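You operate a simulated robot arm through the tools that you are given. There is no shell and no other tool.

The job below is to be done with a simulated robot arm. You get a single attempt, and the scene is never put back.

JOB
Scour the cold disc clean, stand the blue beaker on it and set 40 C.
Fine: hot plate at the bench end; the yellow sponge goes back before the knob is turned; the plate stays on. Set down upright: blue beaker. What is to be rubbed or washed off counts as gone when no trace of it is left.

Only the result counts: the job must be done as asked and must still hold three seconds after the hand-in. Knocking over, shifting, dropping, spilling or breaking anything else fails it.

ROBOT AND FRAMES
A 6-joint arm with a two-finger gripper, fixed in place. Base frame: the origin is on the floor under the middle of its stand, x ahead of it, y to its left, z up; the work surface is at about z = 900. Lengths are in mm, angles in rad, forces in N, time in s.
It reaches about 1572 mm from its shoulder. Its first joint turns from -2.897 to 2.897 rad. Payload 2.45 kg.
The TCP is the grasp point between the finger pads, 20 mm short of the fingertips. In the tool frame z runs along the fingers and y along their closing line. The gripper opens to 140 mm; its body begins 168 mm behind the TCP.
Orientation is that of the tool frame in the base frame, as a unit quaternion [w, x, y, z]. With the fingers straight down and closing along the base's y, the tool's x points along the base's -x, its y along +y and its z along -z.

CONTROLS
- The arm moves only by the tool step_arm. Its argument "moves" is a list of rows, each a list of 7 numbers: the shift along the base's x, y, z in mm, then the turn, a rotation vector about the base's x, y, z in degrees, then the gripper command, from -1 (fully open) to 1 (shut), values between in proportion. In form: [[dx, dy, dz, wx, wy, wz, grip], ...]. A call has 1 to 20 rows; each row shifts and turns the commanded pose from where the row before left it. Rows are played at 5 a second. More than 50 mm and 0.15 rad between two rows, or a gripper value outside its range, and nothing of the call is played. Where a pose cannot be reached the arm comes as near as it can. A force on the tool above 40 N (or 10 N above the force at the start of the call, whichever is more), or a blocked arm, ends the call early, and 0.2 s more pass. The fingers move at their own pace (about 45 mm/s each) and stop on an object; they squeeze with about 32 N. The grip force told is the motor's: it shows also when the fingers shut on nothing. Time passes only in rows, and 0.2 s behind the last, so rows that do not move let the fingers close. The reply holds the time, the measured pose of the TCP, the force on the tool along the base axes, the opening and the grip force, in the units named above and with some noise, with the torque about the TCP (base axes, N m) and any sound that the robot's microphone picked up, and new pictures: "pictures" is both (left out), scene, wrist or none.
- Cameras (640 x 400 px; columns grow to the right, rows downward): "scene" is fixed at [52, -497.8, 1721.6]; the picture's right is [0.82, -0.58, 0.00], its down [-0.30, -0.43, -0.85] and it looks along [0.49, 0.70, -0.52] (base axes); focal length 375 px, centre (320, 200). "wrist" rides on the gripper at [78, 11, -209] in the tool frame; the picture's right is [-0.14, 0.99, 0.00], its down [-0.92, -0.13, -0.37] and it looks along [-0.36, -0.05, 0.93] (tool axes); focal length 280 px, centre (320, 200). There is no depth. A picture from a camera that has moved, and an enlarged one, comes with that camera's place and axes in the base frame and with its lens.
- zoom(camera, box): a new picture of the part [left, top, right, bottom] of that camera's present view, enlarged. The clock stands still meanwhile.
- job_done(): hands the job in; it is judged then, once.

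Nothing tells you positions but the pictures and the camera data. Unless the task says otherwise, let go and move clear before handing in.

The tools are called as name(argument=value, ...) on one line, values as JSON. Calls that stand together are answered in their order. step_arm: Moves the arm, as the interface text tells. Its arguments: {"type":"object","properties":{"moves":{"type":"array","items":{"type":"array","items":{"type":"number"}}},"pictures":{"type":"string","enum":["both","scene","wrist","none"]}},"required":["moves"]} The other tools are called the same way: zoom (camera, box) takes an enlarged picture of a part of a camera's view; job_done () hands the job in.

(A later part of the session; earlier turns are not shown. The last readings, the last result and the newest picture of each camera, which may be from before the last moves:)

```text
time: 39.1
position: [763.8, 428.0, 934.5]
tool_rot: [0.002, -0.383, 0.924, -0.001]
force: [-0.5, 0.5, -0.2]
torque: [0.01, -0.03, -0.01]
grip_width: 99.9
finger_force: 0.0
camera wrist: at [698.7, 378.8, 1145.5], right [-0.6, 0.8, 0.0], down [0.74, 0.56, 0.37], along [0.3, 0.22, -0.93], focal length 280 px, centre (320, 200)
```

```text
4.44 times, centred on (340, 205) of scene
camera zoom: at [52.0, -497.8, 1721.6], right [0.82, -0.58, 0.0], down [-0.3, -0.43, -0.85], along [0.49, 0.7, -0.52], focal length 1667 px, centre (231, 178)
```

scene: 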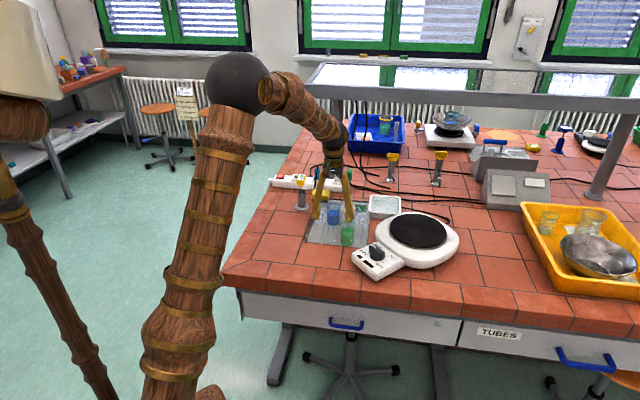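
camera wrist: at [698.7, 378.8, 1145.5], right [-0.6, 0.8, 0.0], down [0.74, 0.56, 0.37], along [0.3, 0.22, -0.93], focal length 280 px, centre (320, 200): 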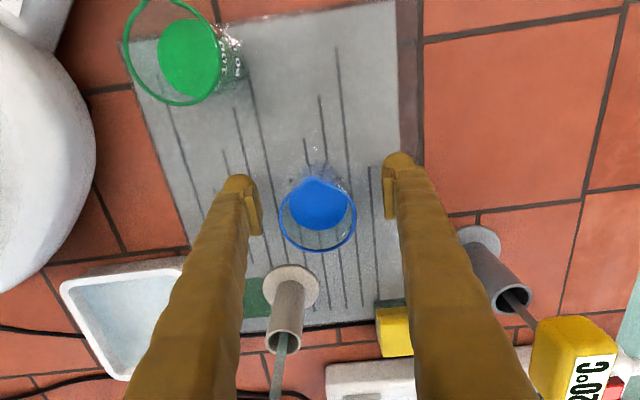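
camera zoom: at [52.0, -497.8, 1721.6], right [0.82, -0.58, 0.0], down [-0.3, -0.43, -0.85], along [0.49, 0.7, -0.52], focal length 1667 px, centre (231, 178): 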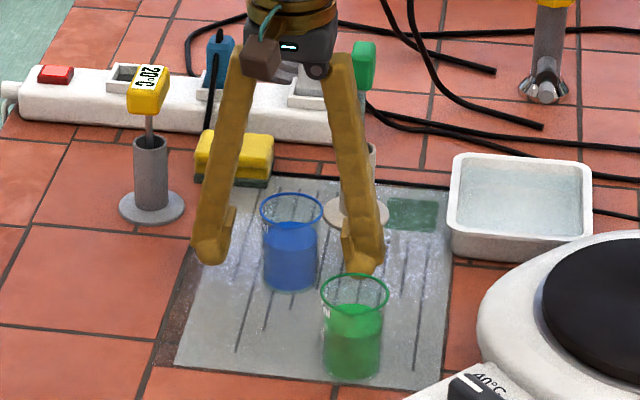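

The beaker stands between the pads. I'll close gently and confirm the grip.

step_arm(moves=[[0, 0, 0, 0, 0, 0, -0.2], [0, 0, 0, 0, 0, 0, 0.0], [0, 0, 0, 0, 0, 0, 0.15], [0, 0, 0, 0, 0, 0, 0.25], [0, 0, 0, 0, 0, 0, 0.35], [0, 0, 0, 0, 0, 0, 0.5], [0, 0, 0, 0, 0, 0, 0.5]])

zoom(camera="wrist", box=[220, 90, 420, 250])

zoom(camera="scene", box=[290, 160, 390, 250])

```text
time: 40.7
position: [763.0, 427.9, 934.8]
tool_rot: [0.002, -0.382, 0.924, -0.002]
force: [0.1, 0.7, 1.3]
torque: [0.06, 0.02, 0.02]
grip_width: 48.0
finger_force: 31.6
camera wrist: at [698.7, 378.8, 1145.8], right [-0.6, 0.8, 0.0], down [0.74, 0.56, 0.37], along [0.3, 0.22, -0.93], focal length 280 px, centre (320, 200)
```

scene: 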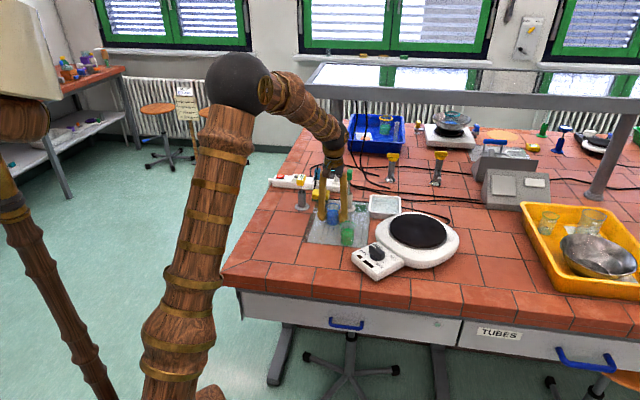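
wrist: 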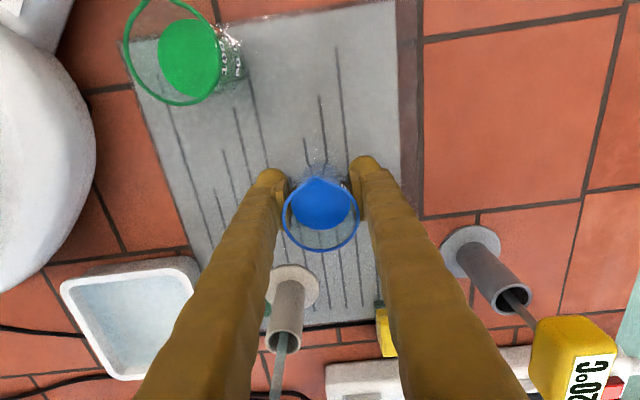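

```text
2.50 times, centred on (320, 170) of wrist
camera zoom: at [698.7, 378.8, 1145.8], right [-0.6, 0.8, 0.0], down [0.74, 0.56, 0.37], along [0.3, 0.22, -0.93], focal length 701 px, centre (320, 275)
```

zoom: 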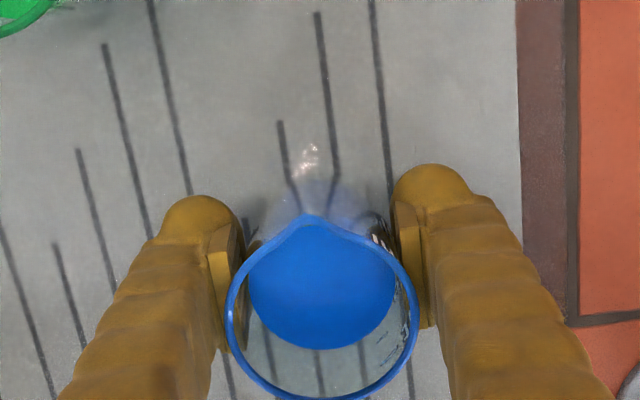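

```text
4.44 times, centred on (340, 205) of scene
camera zoom: at [52.0, -497.8, 1721.6], right [0.82, -0.58, 0.0], down [-0.3, -0.43, -0.85], along [0.49, 0.7, -0.52], focal length 1667 px, centre (231, 178)
```

zoom: 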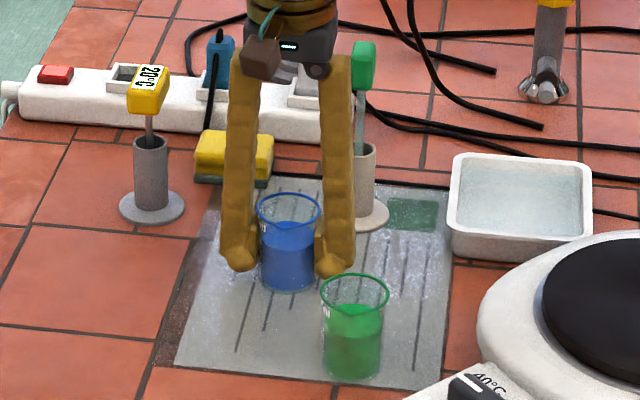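

The beaker is gripped (48 mm, 32 N) and upright. I'll lift it smoothly and check that it stays level.

step_arm(moves=[[0, 0, 4, 0, 0, 0, 0.5], [0, 0, 10, 0, 0, 0, 0.5], [0, 0, 20, 0, 0, 0, 0.5], [0, 0, 30, 0, 0, 0, 0.5], [0, 0, 30, 0, 0, 0, 0.5], [0, 0, 30, 0, 0, 0, 0.5], [0, 0, 20, 0, 0, 0, 0.5], [0, 0, 6, 0, 0, 0, 0.5], [0, 0, 0, 0, 0, 0, 0.5]])

zoom(camera="wrist", box=[220, 90, 420, 250])

zoom(camera="scene", box=[280, 110, 390, 220])

```text
time: 42.7
position: [763.2, 429.3, 1088.3]
tool_rot: [0.001, -0.383, 0.924, 0.0]
force: [0.5, 0.2, -1.3]
torque: [-0.03, 0.0, -0.03]
grip_width: 47.7
finger_force: 32.2
camera wrist: at [698.6, 381.8, 1299.3], right [-0.6, 0.8, 0.0], down [0.74, 0.56, 0.37], along [0.3, 0.22, -0.93], focal length 280 px, centre (320, 200)
```

scene: 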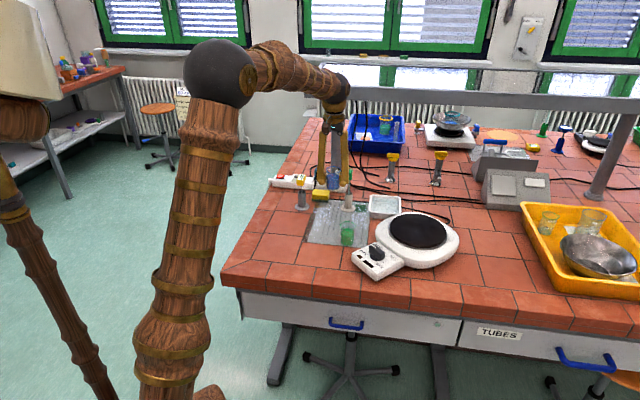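
wrist: 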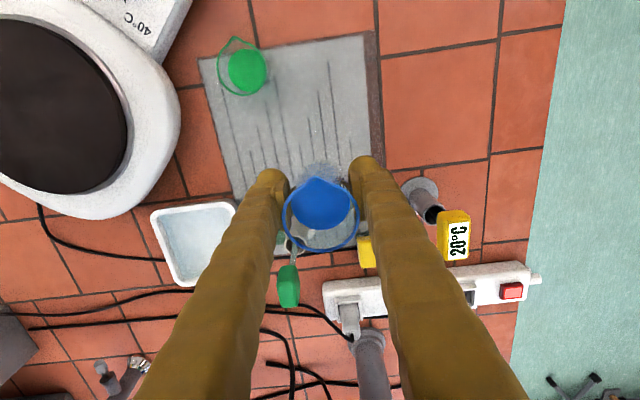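

```text
2.50 times, centred on (320, 170) of wrist
camera zoom: at [698.6, 381.8, 1299.3], right [-0.6, 0.8, 0.0], down [0.74, 0.56, 0.37], along [0.3, 0.22, -0.93], focal length 701 px, centre (320, 275)
```

zoom: 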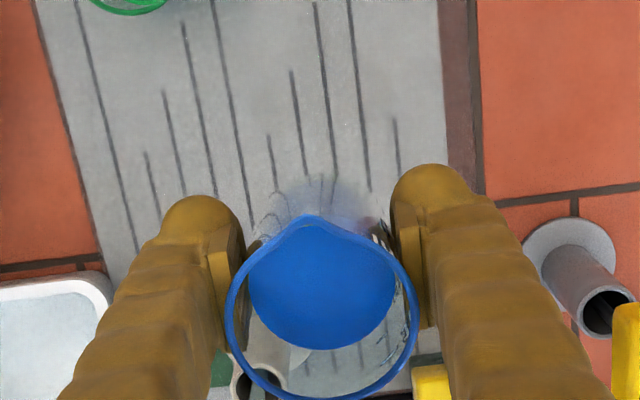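

```text
3.64 times, centred on (335, 165) of scene
camera zoom: at [52.0, -497.8, 1721.6], right [0.82, -0.58, 0.0], down [-0.3, -0.43, -0.85], along [0.49, 0.7, -0.52], focal length 1364 px, centre (266, 327)
```

zoom: 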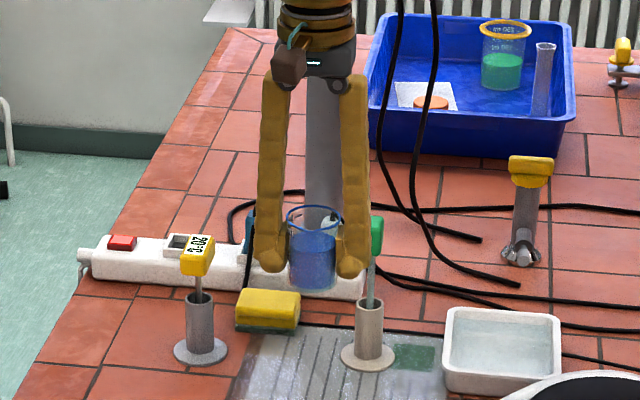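

The beaker is held level at bottom z ≈ 1055. I'll carry it smoothly to above the disc centre, about (898, 138).

step_arm(moves=[[4, -8.7, 0, 0, 0, 0, 0.5], [9, -20, 0, 0, 0, 0, 0.5], [13, -29, 0, 0, 0, 0, 0.5], [15, -33, 0, 0, 0, 0, 0.5], [15, -33, 0, 0, 0, 0, 0.5], [15, -33, 0, 0, 0, 0, 0.5], [15, -33, 0, 0, 0, 0, 0.5], [15, -33, 0, 0, 0, 0, 0.5], [14, -29, 0, 0, 0, 0, 0.5], [11, -23, 0, 0, 0, 0, 0.5], [6, -12, 0, 0, 0, 0, 0.5], [2.5, -4, 0, 0, 0, 0, 0.5], [0, 0, 0, 0, 0, 0, 0.5]])

zoom(camera="scene", box=[350, 160, 490, 280])

```text
time: 45.5
position: [898.4, 137.5, 1087.1]
tool_rot: [0.001, -0.383, 0.924, -0.001]
force: [-0.1, 0.9, -1.7]
torque: [0.0, 0.01, 0.01]
grip_width: 48.0
finger_force: 31.9
camera wrist: at [833.4, 89.2, 1297.5], right [-0.6, 0.8, 0.0], down [0.74, 0.56, 0.37], along [0.3, 0.22, -0.93], focal length 280 px, centre (320, 200)
```

scene: 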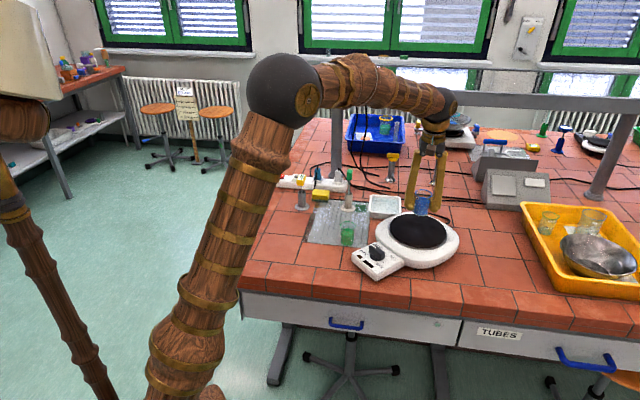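
wrist: 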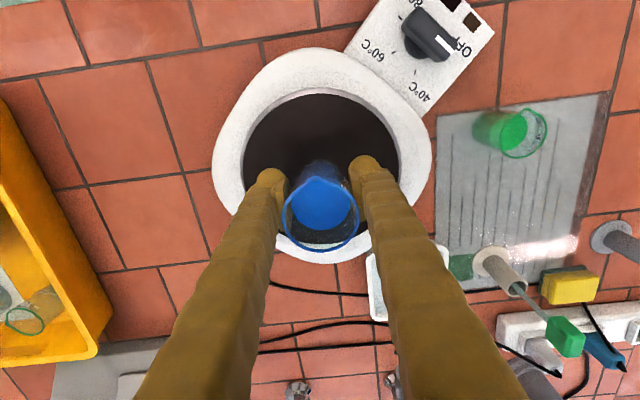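

```text
3.33 times, centred on (420, 220) of scene
camera zoom: at [52.0, -497.8, 1721.6], right [0.82, -0.58, 0.0], down [-0.3, -0.43, -0.85], along [0.49, 0.7, -0.52], focal length 1250 px, centre (-13, 133)
```

zoom: 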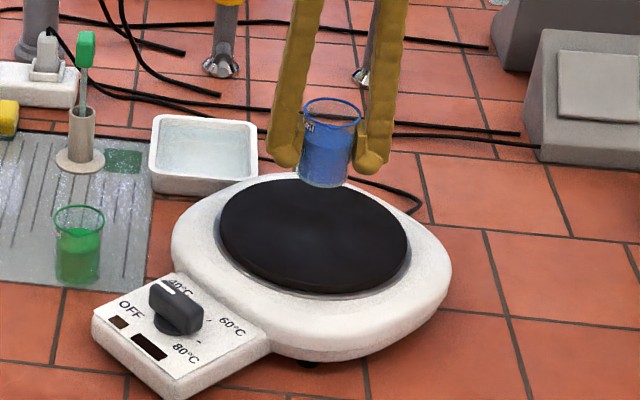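

The beaker is centred over the disc. I'll lower it to just above the surface, then creep down with force checks.

step_arm(moves=[[0, 0, -10, 0, 0, 0, 0.5], [0, 0, -20, 0, 0, 0, 0.5], [0, 0, -20, 0, 0, 0, 0.5], [0, 0, -12, 0, 0, 0, 0.5], [0, 0, -4, 0, 0, 0, 0.5], [0, 0, 0, 0, 0, 0, 0.5]], pictures="scene")

zoom(camera="scene", box=[380, 180, 460, 260])

```text
time: 46.9
position: [895.7, 137.8, 1022.4]
tool_rot: [0.001, -0.383, 0.924, -0.001]
force: [0.4, -0.5, -1.3]
torque: [0.01, 0.02, -0.03]
grip_width: 47.9
finger_force: 31.7
```

scene: 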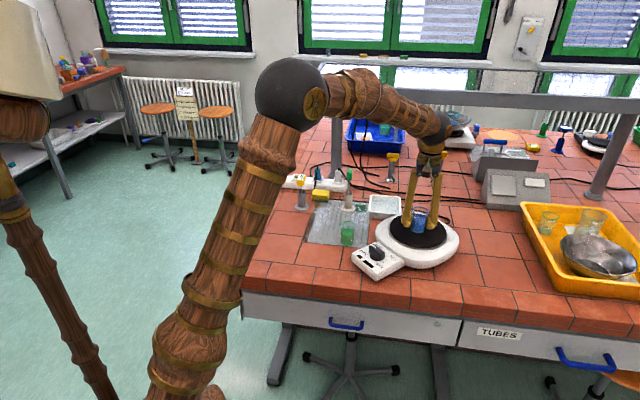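

```text
5.00 times, centred on (420, 220) of scene
camera zoom: at [52.0, -497.8, 1721.6], right [0.82, -0.58, 0.0], down [-0.3, -0.43, -0.85], along [0.49, 0.7, -0.52], focal length 1875 px, centre (-180, 100)
```

zoom: 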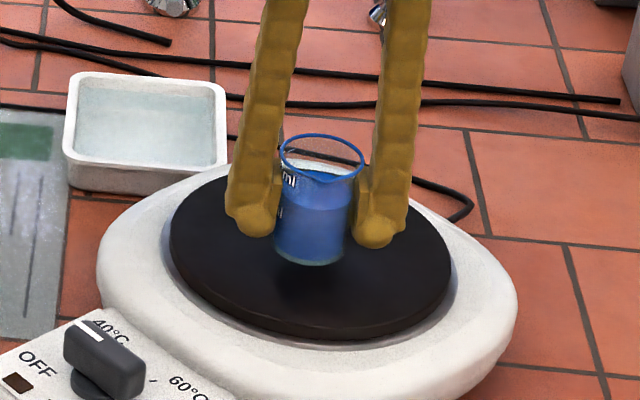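

About 10 mm remain. I'll creep down in small steps.

step_arm(moves=[[0, 0, -3, 0, 0, 0, 0.5], [0, 0, -2, 0, 0, 0, 0.5], [0, 0, -1, 0, 0, 0, 0.5], [0, 0, 0, 0, 0, 0, 0.5]], pictures="none")

```text
time: 47.9
position: [896.9, 137.5, 1015.3]
tool_rot: [0.001, -0.383, 0.924, -0.001]
force: [-1.4, 0.1, -1.9]
torque: [0.03, 0.01, -0.05]
grip_width: 48.1
finger_force: 31.9
```

step_arm(moves=[[0, 0, -1, 0, 0, 0, 0.5], [0, 0, -1, 0, 0, 0, 0.5], [0, 0, 0, 0, 0, 0, 0.5]], pictures="none")

```text
time: 48.7
position: [896.9, 136.7, 1013.4]
tool_rot: [0.002, -0.382, 0.924, -0.001]
force: [-4.2, 0.7, 18.1]
torque: [0.06, 0.29, 0.01]
grip_width: 48.1
finger_force: 31.6
```

Contact with about 18 N means the beaker is on the disc. I'll ease the pressure and open the fingers slowly.

step_arm(moves=[[0, 0, 0.8, 0, 0, 0, 0.5], [0, 0, 0, 0, 0, 0, 0.2], [0, 0, 0, 0, 0, 0, 0.0], [0, 0, 0, 0, 0, 0, -0.25], [0, 0, 0, 0, 0, 0, -0.43], [0, 0, 0, 0, 0, 0, -0.43]])

zoom(camera="scene", box=[380, 180, 460, 260])

zoom(camera="wrist", box=[220, 90, 420, 250])

```text
time: 50.1
position: [896.1, 138.0, 1012.9]
tool_rot: [0.001, -0.383, 0.924, -0.001]
force: [0.9, -0.5, -0.4]
torque: [0.02, -0.02, -0.03]
grip_width: 100.2
finger_force: 0.2
camera wrist: at [833.1, 89.8, 1223.3], right [-0.6, 0.8, 0.0], down [0.74, 0.56, 0.37], along [0.3, 0.22, -0.93], focal length 280 px, centre (320, 200)
```

scene: 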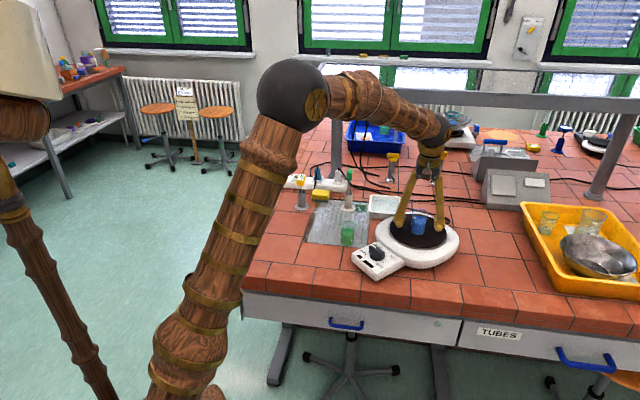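
wrist: 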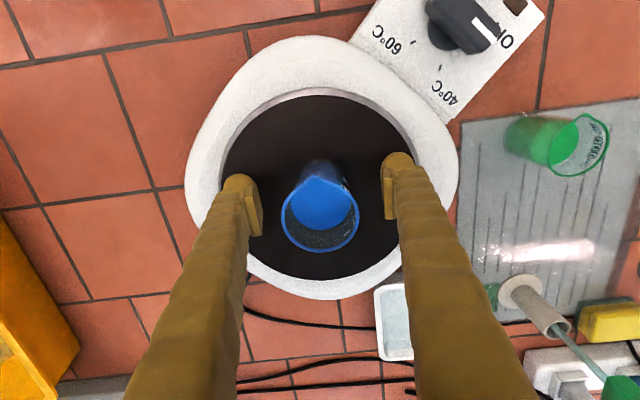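

```text
5.00 times, centred on (420, 220) of scene
camera zoom: at [52.0, -497.8, 1721.6], right [0.82, -0.58, 0.0], down [-0.3, -0.43, -0.85], along [0.49, 0.7, -0.52], focal length 1875 px, centre (-180, 100)
```

zoom: 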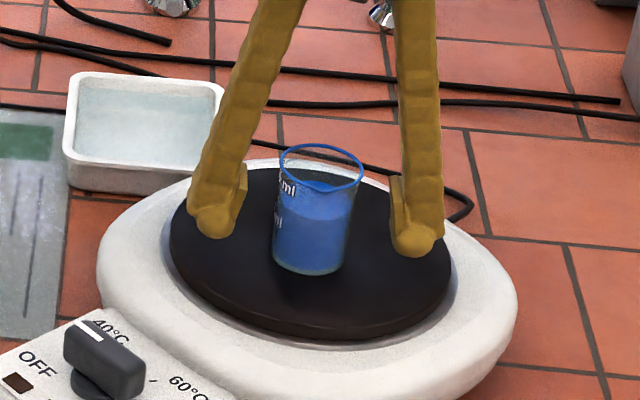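

```text
2.50 times, centred on (320, 170) of wrist
camera zoom: at [833.1, 89.8, 1223.3], right [-0.6, 0.8, 0.0], down [0.74, 0.56, 0.37], along [0.3, 0.22, -0.93], focal length 701 px, centre (320, 275)
```

zoom: 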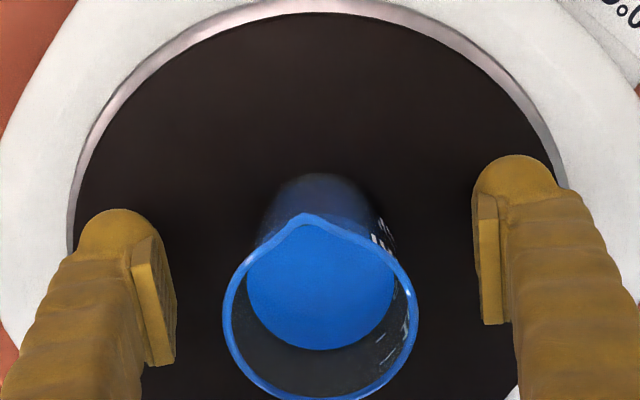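

The beaker stands upright in the middle of the disc and the fingers are clear. I'll rise straight up, then move over toward the knob with the gripper yawed to 90° for a close look.

step_arm(moves=[[0, 0, 10, 0, 0, 0, -0.43], [0, 0, 30, 0, 0, 0, -0.43], [0, 0, 40, 0, 0, 0, -0.43], [0, 0, 25, 0, 0, 0, -0.43], [-28, -7, 0, 0, 0, 7.5, -0.43], [-29, -7, 0, 0, 0, 7.5, -0.43], [-29, -7, 0, 0, 0, 7.5, -0.43], [-29, -7, 0, 0, 0, 7.5, -0.43], [-29, -7, 0, 0, 0, 7.5, -0.43], [-28, -8, 0, 0, 0, 7.5, -0.43], [0, 0, 0, 0, 0, 0, -0.43]])

zoom(camera="wrist", box=[220, 80, 420, 240])

zoom(camera="scene", box=[350, 160, 490, 280])

```text
time: 52.5
position: [724.2, 95.2, 1117.6]
tool_rot: [-0.002, 0.708, -0.707, 0.001]
force: [-0.5, 0.3, 0.1]
torque: [0.04, -0.04, 0.01]
grip_width: 100.2
finger_force: 0.0
camera wrist: at [712.7, 15.8, 1328.8], right [-0.99, 0.14, 0.0], down [0.13, 0.92, 0.37], along [0.05, 0.37, -0.93], focal length 280 px, centre (320, 200)
```

scene: 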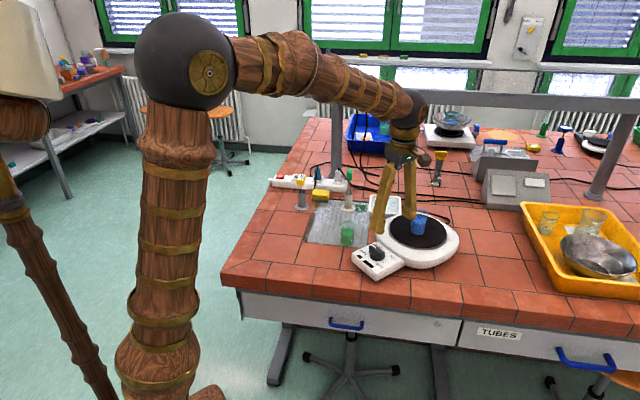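
wrist: 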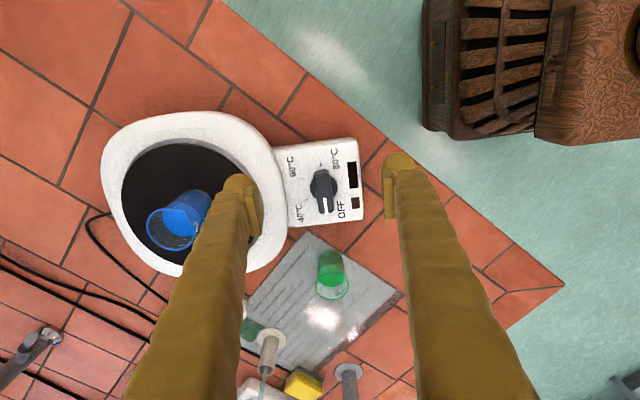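

```text
2.50 times, centred on (320, 160) of wrist
camera zoom: at [712.7, 15.8, 1328.8], right [-0.99, 0.14, 0.0], down [0.13, 0.92, 0.37], along [0.05, 0.37, -0.93], focal length 701 px, centre (320, 300)
```

zoom: 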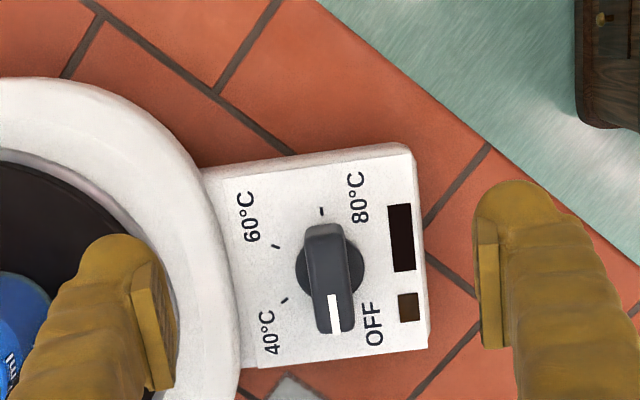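

```text
3.33 times, centred on (420, 220) of scene
camera zoom: at [52.0, -497.8, 1721.6], right [0.82, -0.58, 0.0], down [-0.3, -0.43, -0.85], along [0.49, 0.7, -0.52], focal length 1250 px, centre (-13, 133)
```

zoom: 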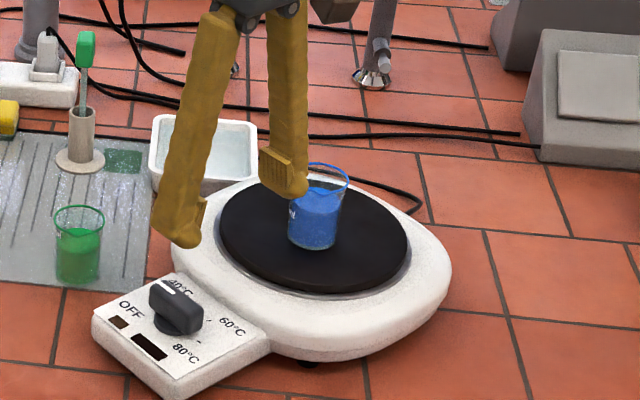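

The knob centre works out to about (724, 148.3), with the panel at z ≈ 947, the bar top at z ≈ 977 and the bar lying along y. I'll narrow the fingers to about 46 mm and come above the knob.

step_arm(moves=[[0, 20, -20, 0, 0, 0, 0.0], [0, 20, -30, 0, 0, 0, 0.34], [0, 13, -30, 0, 0, 0, 0.34], [0, 0, -10, 0, 0, 0, 0.34], [0, 0, 0, 0, 0, 0, 0.34], [0, 0, 0, 0, 0, 0, 0.34]])

zoom(camera="wrist", box=[220, 80, 420, 240])

zoom(camera="scene", box=[340, 180, 440, 280])

```text
time: 53.9
position: [723.8, 148.8, 1026.7]
tool_rot: [0.001, -0.707, 0.707, 0.0]
force: [0.5, 0.4, -0.6]
torque: [0.03, 0.01, -0.02]
grip_width: 46.4
finger_force: 0.1
camera wrist: at [711.5, 70.0, 1238.0], right [-0.99, 0.14, 0.0], down [0.13, 0.92, 0.37], along [0.05, 0.37, -0.93], focal length 280 px, centre (320, 200)
```

scene: 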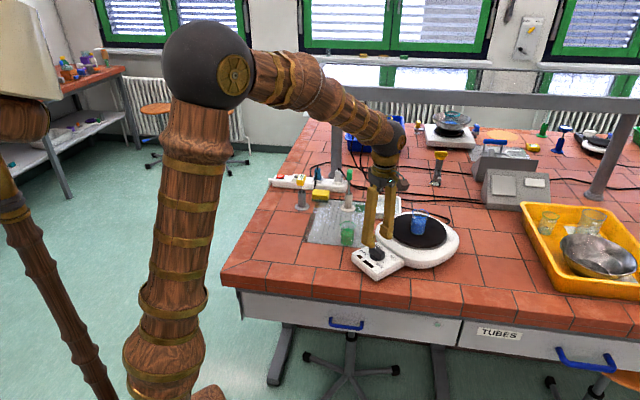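
wrist: 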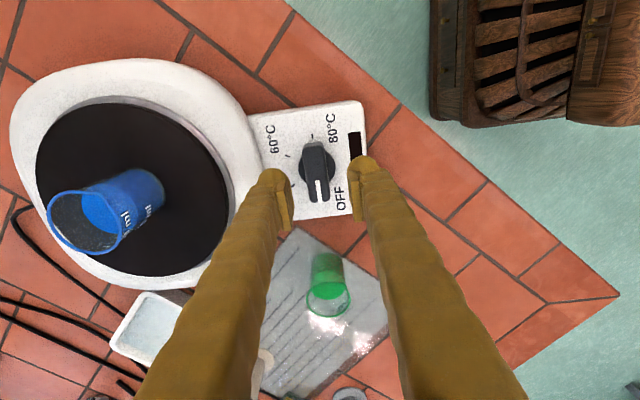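

```text
2.50 times, centred on (320, 160) of wrist
camera zoom: at [711.5, 70.0, 1238.0], right [-0.99, 0.14, 0.0], down [0.13, 0.92, 0.37], along [0.05, 0.37, -0.93], focal length 701 px, centre (320, 300)
```

zoom: 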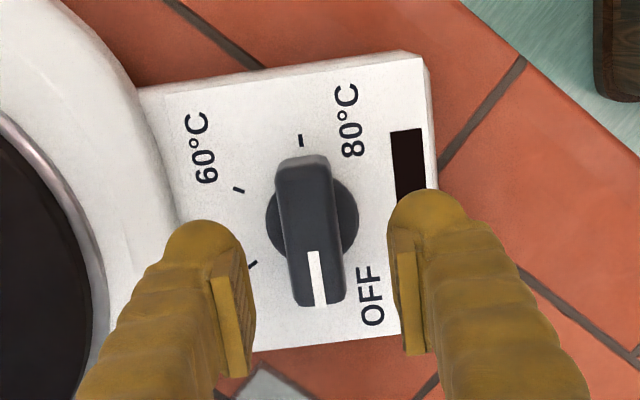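

```text
4.00 times, centred on (390, 230) of scene
camera zoom: at [52.0, -497.8, 1721.6], right [0.82, -0.58, 0.0], down [-0.3, -0.43, -0.85], along [0.49, 0.7, -0.52], focal length 1500 px, centre (40, 80)
```

zoom: 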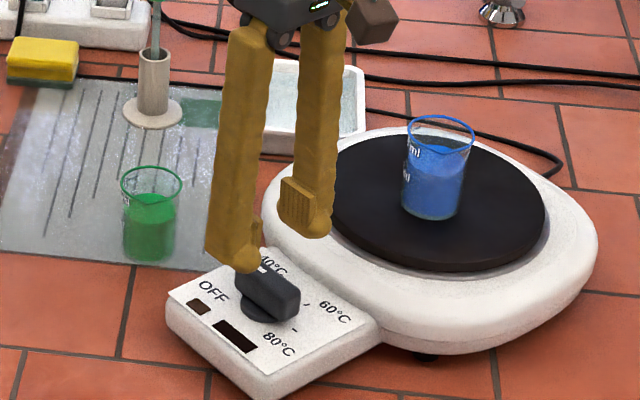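

The fingers are aligned on either side of the knob bar. I'll lower to fingertip height about 962, above the knob's base disc, and check.

step_arm(moves=[[0, 0, -18, 0, 0, 0, 0.34], [0, 0, -14, 0, 0, 0, 0.34], [0, 0, -8, 0, 0, 0, 0.34], [0, 0, -4, 0, 0, 0, 0.34], [0, 0, 0, 0, 0, 0, 0.34]])

zoom(camera="wrist", box=[220, 80, 420, 240])

zoom(camera="scene", box=[350, 200, 420, 280])

```text
time: 55.1
position: [723.8, 149.8, 984.5]
tool_rot: [0.003, -0.707, 0.708, 0.0]
force: [0.0, -0.6, -0.3]
torque: [0.01, 0.02, 0.02]
grip_width: 46.3
finger_force: 0.1
camera wrist: at [712.4, 69.6, 1194.8], right [-0.99, 0.14, 0.0], down [0.13, 0.92, 0.37], along [0.05, 0.37, -0.93], focal length 280 px, centre (320, 200)
```

scene: 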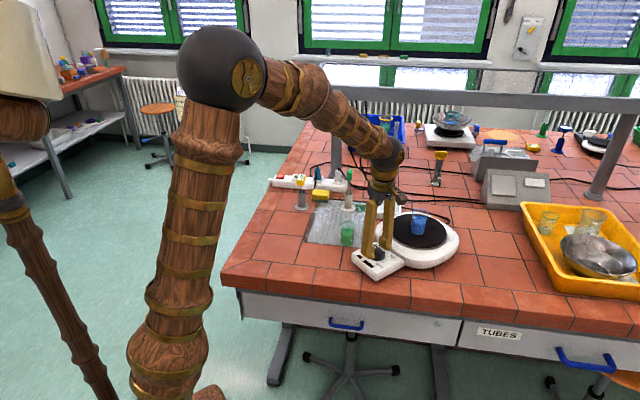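
wrist: 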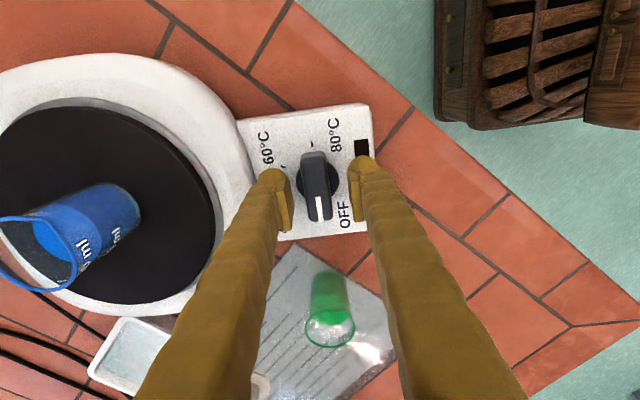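

```text
2.50 times, centred on (320, 160) of wrist
camera zoom: at [712.4, 69.6, 1194.8], right [-0.99, 0.14, 0.0], down [0.13, 0.92, 0.37], along [0.05, 0.37, -0.93], focal length 701 px, centre (320, 300)
```

zoom: 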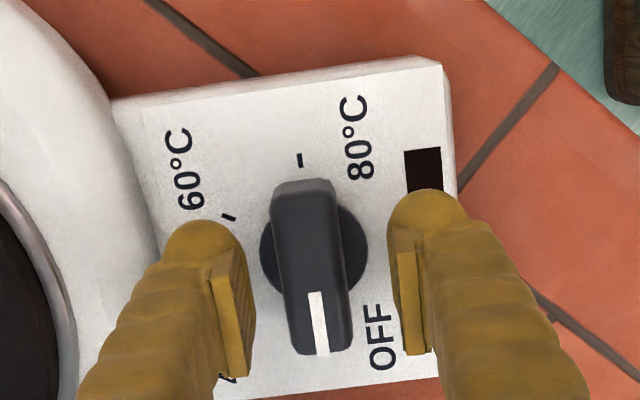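

```text
5.00 times, centred on (385, 240) of scene
camera zoom: at [52.0, -497.8, 1721.6], right [0.82, -0.58, 0.0], down [-0.3, -0.43, -0.85], along [0.49, 0.7, -0.52], focal length 1875 px, centre (-5, 0)
```

zoom: 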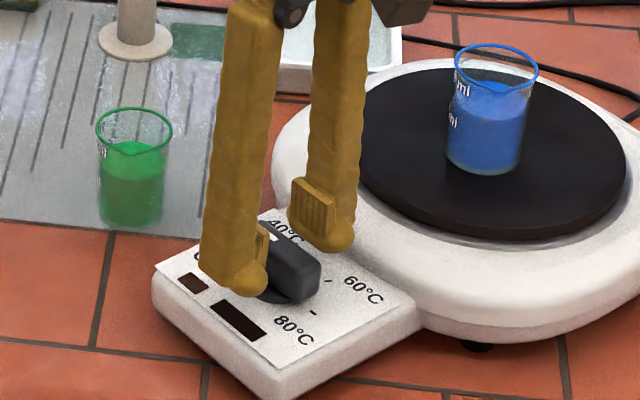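

Alignment is good. I'll nudge by about 1.5 mm, lower 2 mm more and close on the knob bar.

step_arm(moves=[[1, -1.5, -2, 0, 0, 0, 0.34], [0, 0, 0, 0, 0, 0, 0.5], [0, 0, 0, 0, 0, 0, 0.65], [0, 0, 0, 0, 0, 0, 0.8], [0, 0, 0, 0, 0, 0, 0.9], [0, 0, 0, 0, 0, 0, 0.9]])

zoom(camera="wrist", box=[220, 80, 420, 240])

zoom(camera="scene", box=[350, 200, 420, 280])

```text
time: 56.5
position: [726.6, 147.7, 982.5]
tool_rot: [-0.002, 0.707, -0.707, 0.001]
force: [30.6, -0.5, -9.5]
torque: [0.01, -0.25, -0.04]
grip_width: 21.2
finger_force: 40.1
camera wrist: at [714.4, 67.6, 1193.1], right [-0.99, 0.14, 0.0], down [0.13, 0.92, 0.37], along [0.06, 0.37, -0.93], focal length 280 px, centre (320, 200)
```

scene: 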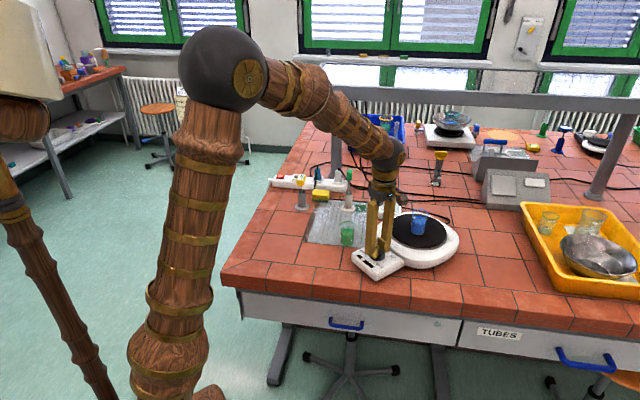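
wrist: 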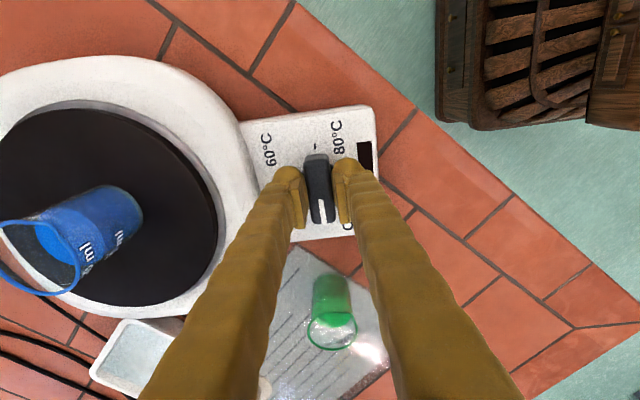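

```text
2.50 times, centred on (320, 160) of wrist
camera zoom: at [714.4, 67.6, 1193.1], right [-0.99, 0.14, 0.0], down [0.13, 0.92, 0.37], along [0.06, 0.37, -0.93], focal length 701 px, centre (320, 300)
```

zoom: 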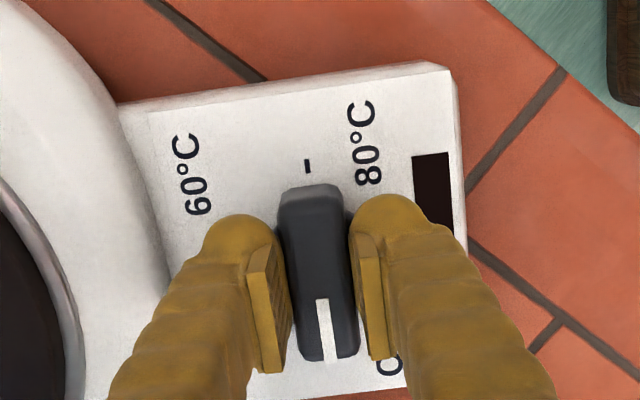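

```text
5.00 times, centred on (385, 240) of scene
camera zoom: at [52.0, -497.8, 1721.6], right [0.82, -0.58, 0.0], down [-0.3, -0.43, -0.85], along [0.49, 0.7, -0.52], focal length 1875 px, centre (-5, 0)
```

zoom: 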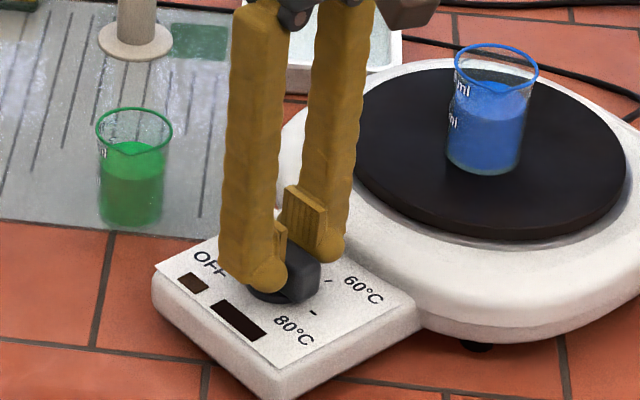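

There's a 31 N sideways force because one finger touched the knob first; the knob sits slightly further in +x. I'll shift the tool +2.5 mm in x to balance it before turning.

step_arm(moves=[[1.5, 0, 0, 0, 0, 0, 0.9], [1, 0, 0, 0, 0, 0, 0.9], [0, 0, 0, 0, 0, 0, 0.9]], pictures="none")

```text
time: 57.3
position: [727.6, 146.8, 982.8]
tool_rot: [-0.001, 0.707, -0.707, 0.0]
force: [-3.5, 15.7, -11.9]
torque: [0.32, 0.05, 0.02]
grip_width: 20.9
finger_force: 44.7
```

The sideways force is balanced; small residual forces remain in y and z. I'll ease those too.

step_arm(moves=[[-0.3, 1.2, -1, 0, 0, 0, 0.9], [0, 0, 0, 0, 0, 0, 0.9]], pictures="wrist")

zoom(camera="wrist", box=[220, 80, 420, 240])

zoom(camera="scene", box=[340, 200, 480, 290])

```text
time: 57.9
position: [727.1, 147.0, 982.8]
tool_rot: [-0.001, 0.707, -0.707, 0.0]
force: [-11.7, 1.0, 1.7]
torque: [-0.1, 0.14, 0.02]
grip_width: 20.9
finger_force: 44.7
camera wrist: at [715.1, 67.8, 1193.3], right [-0.99, 0.14, 0.0], down [0.13, 0.92, 0.37], along [0.05, 0.37, -0.93], focal length 280 px, centre (320, 200)
```

wrist: 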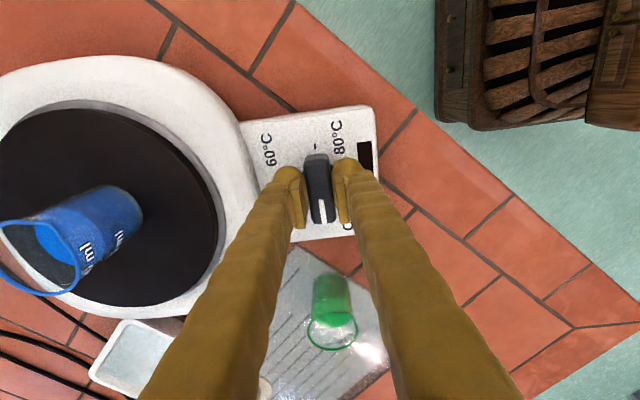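

```text
2.50 times, centred on (320, 160) of wrist
camera zoom: at [715.1, 67.8, 1193.3], right [-0.99, 0.14, 0.0], down [0.13, 0.92, 0.37], along [0.05, 0.37, -0.93], focal length 701 px, centre (320, 300)
```

zoom: 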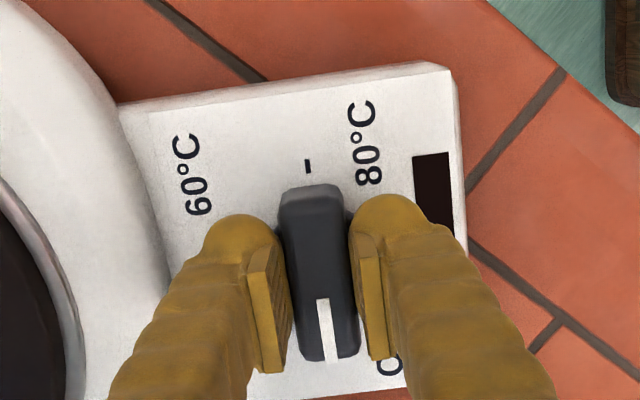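

```text
4.44 times, centred on (410, 245) of scene
camera zoom: at [52.0, -497.8, 1721.6], right [0.82, -0.58, 0.0], down [-0.3, -0.43, -0.85], along [0.49, 0.7, -0.52], focal length 1667 px, centre (-80, 0)
```

zoom: 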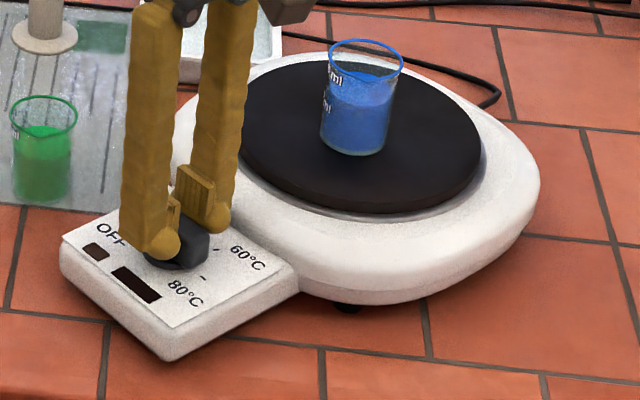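

The grip is balanced, the knob still points at OFF and the plate hasn't moved. I'll begin turning clockwise by 15° and check the forces.

step_arm(moves=[[0, 0, 0, 0, 0, -5, 0.9], [0, 0, 0, 0, 0, -5, 0.9], [0, 0, 0, 0, 0, -5, 0.9], [0, 0, 0, 0, 0, 0, 0.9]], pictures="wrist")

zoom(camera="wrist", box=[220, 80, 420, 240])

zoom(camera="scene", box=[350, 200, 420, 280])

```text
time: 58.5
position: [726.7, 147.0, 983.0]
tool_rot: [0.001, -0.648, 0.762, 0.0]
force: [-5.9, 0.1, 5.9]
torque: [0.01, 0.05, 0.04]
grip_width: 21.1
finger_force: 44.9
stopped in row 3: the force on the tool passed its limit at 43 N (the readings are from after the stop); the commanded pose is now the measured one
camera wrist: at [702.6, 70.7, 1193.3], right [-0.96, 0.29, 0.0], down [0.27, 0.89, 0.37], along [0.11, 0.35, -0.93], focal length 280 px, centre (320, 200)
```

wrist: 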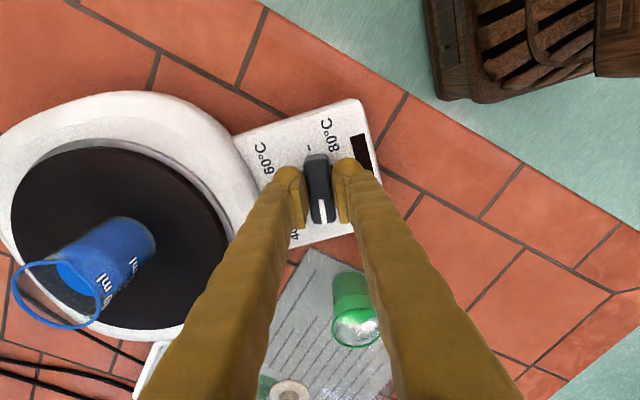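

```text
2.50 times, centred on (320, 160) of wrist
camera zoom: at [702.6, 70.7, 1193.3], right [-0.96, 0.29, 0.0], down [0.27, 0.89, 0.37], along [0.11, 0.35, -0.93], focal length 701 px, centre (320, 300)
```

zoom: 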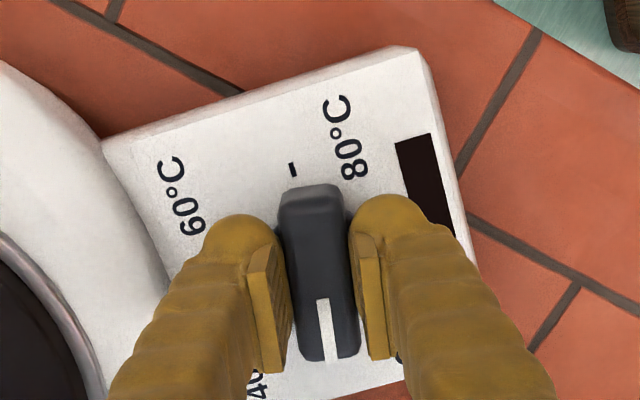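

```text
5.00 times, centred on (385, 240) of scene
camera zoom: at [52.0, -497.8, 1721.6], right [0.82, -0.58, 0.0], down [-0.3, -0.43, -0.85], along [0.49, 0.7, -0.52], focal length 1875 px, centre (-5, 0)
```

zoom: 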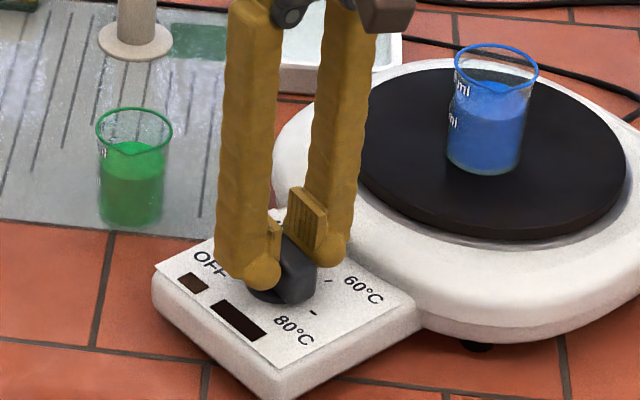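

The knob turned about 9° with the gripper before a force peak stopped it, and the plate is unmoved. I'll continue more slowly in 3° steps.

step_arm(moves=[[0, 0, 0, 0, 0, -3, 0.9], [0, 0, 0, 0, 0, -3, 0.9], [0, 0, 0, 0, 0, -3, 0.9], [0, 0, 0, 0, 0, -3, 0.9], [0, 0, 0, 0, 0, 0, 0.9]], pictures="none")

```text
time: 59.7
position: [726.0, 147.8, 981.9]
tool_rot: [0.002, -0.564, 0.826, 0.0]
force: [-8.3, -8.7, 9.2]
torque: [-0.07, 0.06, 0.02]
grip_width: 21.1
finger_force: 45.0
```

The turn is at about 21° with modest forces. I'll relieve them slightly and continue.

step_arm(moves=[[-0.5, -0.5, 0.5, 0, 0, -3, 0.9], [0, 0, 0, 0, 0, -3, 0.9], [0, 0, 0, 0, 0, -3, 0.9], [0, 0, 0, 0, 0, -3, 0.9], [0, 0, 0, 0, 0, -3, 0.9], [0, 0, 0, 0, 0, 0, 0.9]], pictures="wrist")

zoom(camera="wrist", box=[220, 80, 420, 240])

zoom(camera="scene", box=[350, 200, 420, 280])

```text
time: 61.1
position: [726.2, 146.3, 981.2]
tool_rot: [0.0, -0.452, 0.892, 0.0]
force: [-27.4, 21.1, -11.9]
torque: [0.27, 0.2, 0.08]
grip_width: 21.1
finger_force: 44.7
camera wrist: at [670.6, 89.9, 1193.4], right [-0.72, 0.7, 0.0], down [0.65, 0.67, 0.37], along [0.26, 0.26, -0.93], focal length 280 px, centre (320, 200)
```

wrist: 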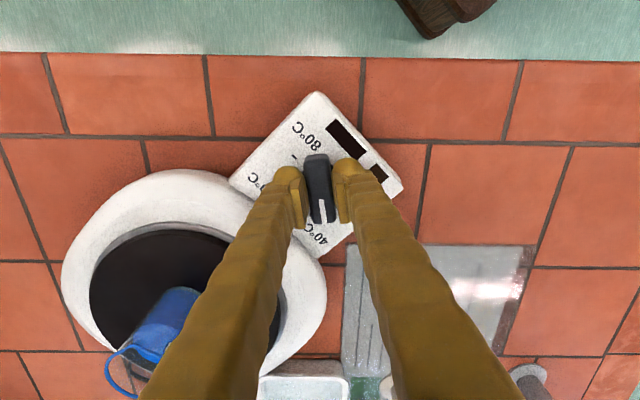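

```text
2.50 times, centred on (320, 160) of wrist
camera zoom: at [670.6, 89.9, 1193.4], right [-0.72, 0.7, 0.0], down [0.65, 0.67, 0.37], along [0.26, 0.26, -0.93], focal length 701 px, centre (320, 300)
```

zoom: 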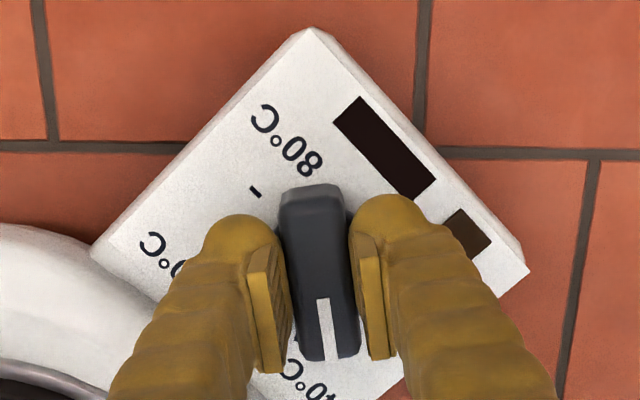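

```text
5.00 times, centred on (385, 240) of scene
camera zoom: at [52.0, -497.8, 1721.6], right [0.82, -0.58, 0.0], down [-0.3, -0.43, -0.85], along [0.49, 0.7, -0.52], focal length 1875 px, centre (-5, 0)
```

zoom: 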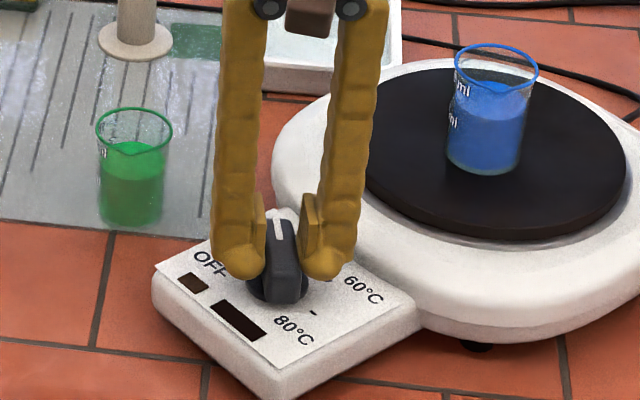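

The turn is now about 36°, with a side force of about 34 N along the closing line. I'll shift the tool to relieve it before continuing.

step_arm(moves=[[-1.2, 0.9, -0.3, 0, 0, 0, 0.9], [-0.8, 0.6, -0.3, 0, 0, 0, 0.9], [0, 0, 0, 0, 0, 0, 0.9]], pictures="none")

```text
time: 61.9
position: [726.1, 146.5, 982.8]
tool_rot: [0.001, -0.451, 0.892, -0.001]
force: [3.6, -26.8, -12.2]
torque: [-0.35, 0.04, 0.0]
grip_width: 21.0
finger_force: 44.9
```

step_arm(moves=[[0.2, -0.8, -0.4, 0, 0, 0, 0.9], [0, 0, 0, 0, 0, 0, 0.9]], pictures="none")

```text
time: 62.5
position: [726.0, 147.4, 982.3]
tool_rot: [0.001, -0.452, 0.892, -0.001]
force: [20.9, -22.4, -8.8]
torque: [-0.32, -0.16, -0.04]
grip_width: 20.9
finger_force: 46.0
```

step_arm(moves=[[0, 0, 0, 0, 0, 0, 0.9], [0, 0, 0, 0, 0, 0, 0.9]], pictures="none")

```text
time: 63.1
position: [725.8, 147.7, 983.9]
tool_rot: [0.002, -0.452, 0.892, -0.001]
force: [32.6, -23.1, -2.6]
torque: [-0.18, -0.34, -0.06]
grip_width: 21.0
finger_force: 44.9
```

The side force is building the other way now, so I overshot. I'll move back by about half.

step_arm(moves=[[0.7, -0.5, 0, 0, 0, 0, 0.9], [0, 0, 0, 0, 0, 0, 0.9]], pictures="none")

```text
time: 63.7
position: [725.2, 147.2, 982.8]
tool_rot: [0.002, -0.451, 0.892, 0.001]
force: [29.8, -1.5, 5.3]
torque: [0.11, -0.4, -0.04]
grip_width: 20.9
finger_force: 44.8
```

step_arm(moves=[[0.8, 0, 0, 0, 0, 0, 0.9], [0, 0, 0, 0, 0, 0, 0.9], [0, 0, 0, 0, 0, 0, 0.9]], pictures="none")

```text
time: 64.5
position: [725.3, 147.0, 982.8]
tool_rot: [0.0, -0.452, 0.892, 0.0]
force: [11.4, 16.7, 24.3]
torque: [0.22, -0.17, 0.01]
grip_width: 21.1
finger_force: 44.4
```

The tightly clamped knob makes forces drift. I'll loosen the fingers slightly so they act like a loose wrench around the bar, and look at the state.

step_arm(moves=[[0, 0, 0, 0, 0, 0, 0.6], [0, 0, 0, 0, 0, 0, 0.6], [0, 0, 0, 0, 0, 0, 0.6]], pictures="wrist")

zoom(camera="wrist", box=[220, 80, 420, 240])

zoom(camera="scene", box=[340, 200, 480, 290])

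```text
time: 65.3
position: [725.4, 146.4, 982.8]
tool_rot: [0.0, -0.451, 0.892, -0.001]
force: [-0.8, -0.1, 0.7]
torque: [-0.01, -0.01, -0.02]
grip_width: 28.0
finger_force: 0.1
camera wrist: at [670.1, 89.2, 1192.6], right [-0.72, 0.7, 0.0], down [0.65, 0.67, 0.37], along [0.26, 0.26, -0.93], focal length 280 px, centre (320, 200)
```

wrist: 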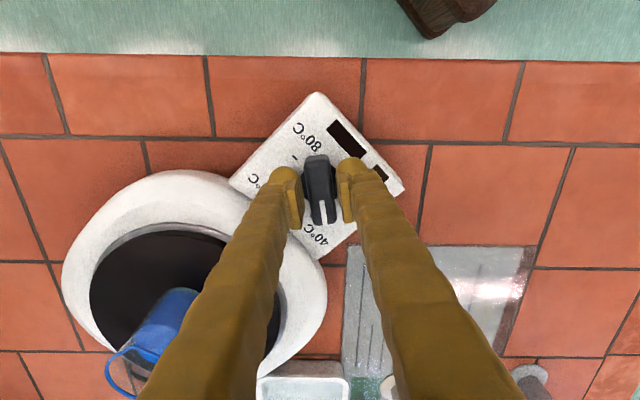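

```text
2.50 times, centred on (320, 160) of wrist
camera zoom: at [670.1, 89.2, 1192.6], right [-0.72, 0.7, 0.0], down [0.65, 0.67, 0.37], along [0.26, 0.26, -0.93], focal length 701 px, centre (320, 300)
```

zoom: 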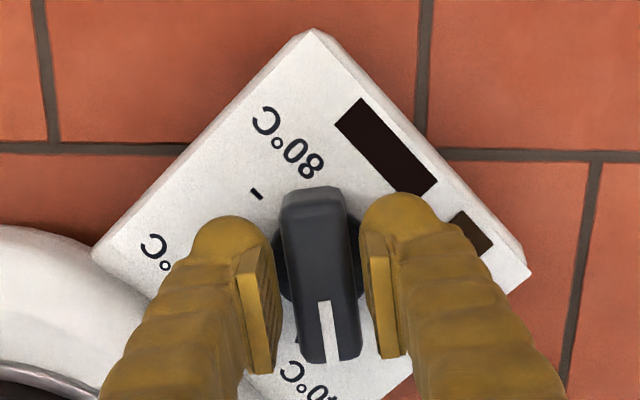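

```text
4.44 times, centred on (410, 245) of scene
camera zoom: at [52.0, -497.8, 1721.6], right [0.82, -0.58, 0.0], down [-0.3, -0.43, -0.85], along [0.49, 0.7, -0.52], focal length 1667 px, centre (-80, 0)
```

zoom: 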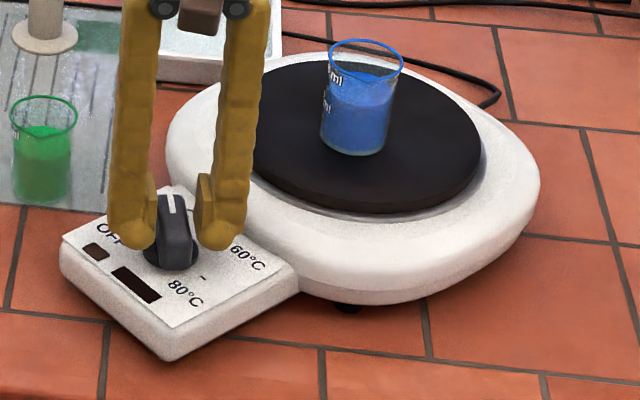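

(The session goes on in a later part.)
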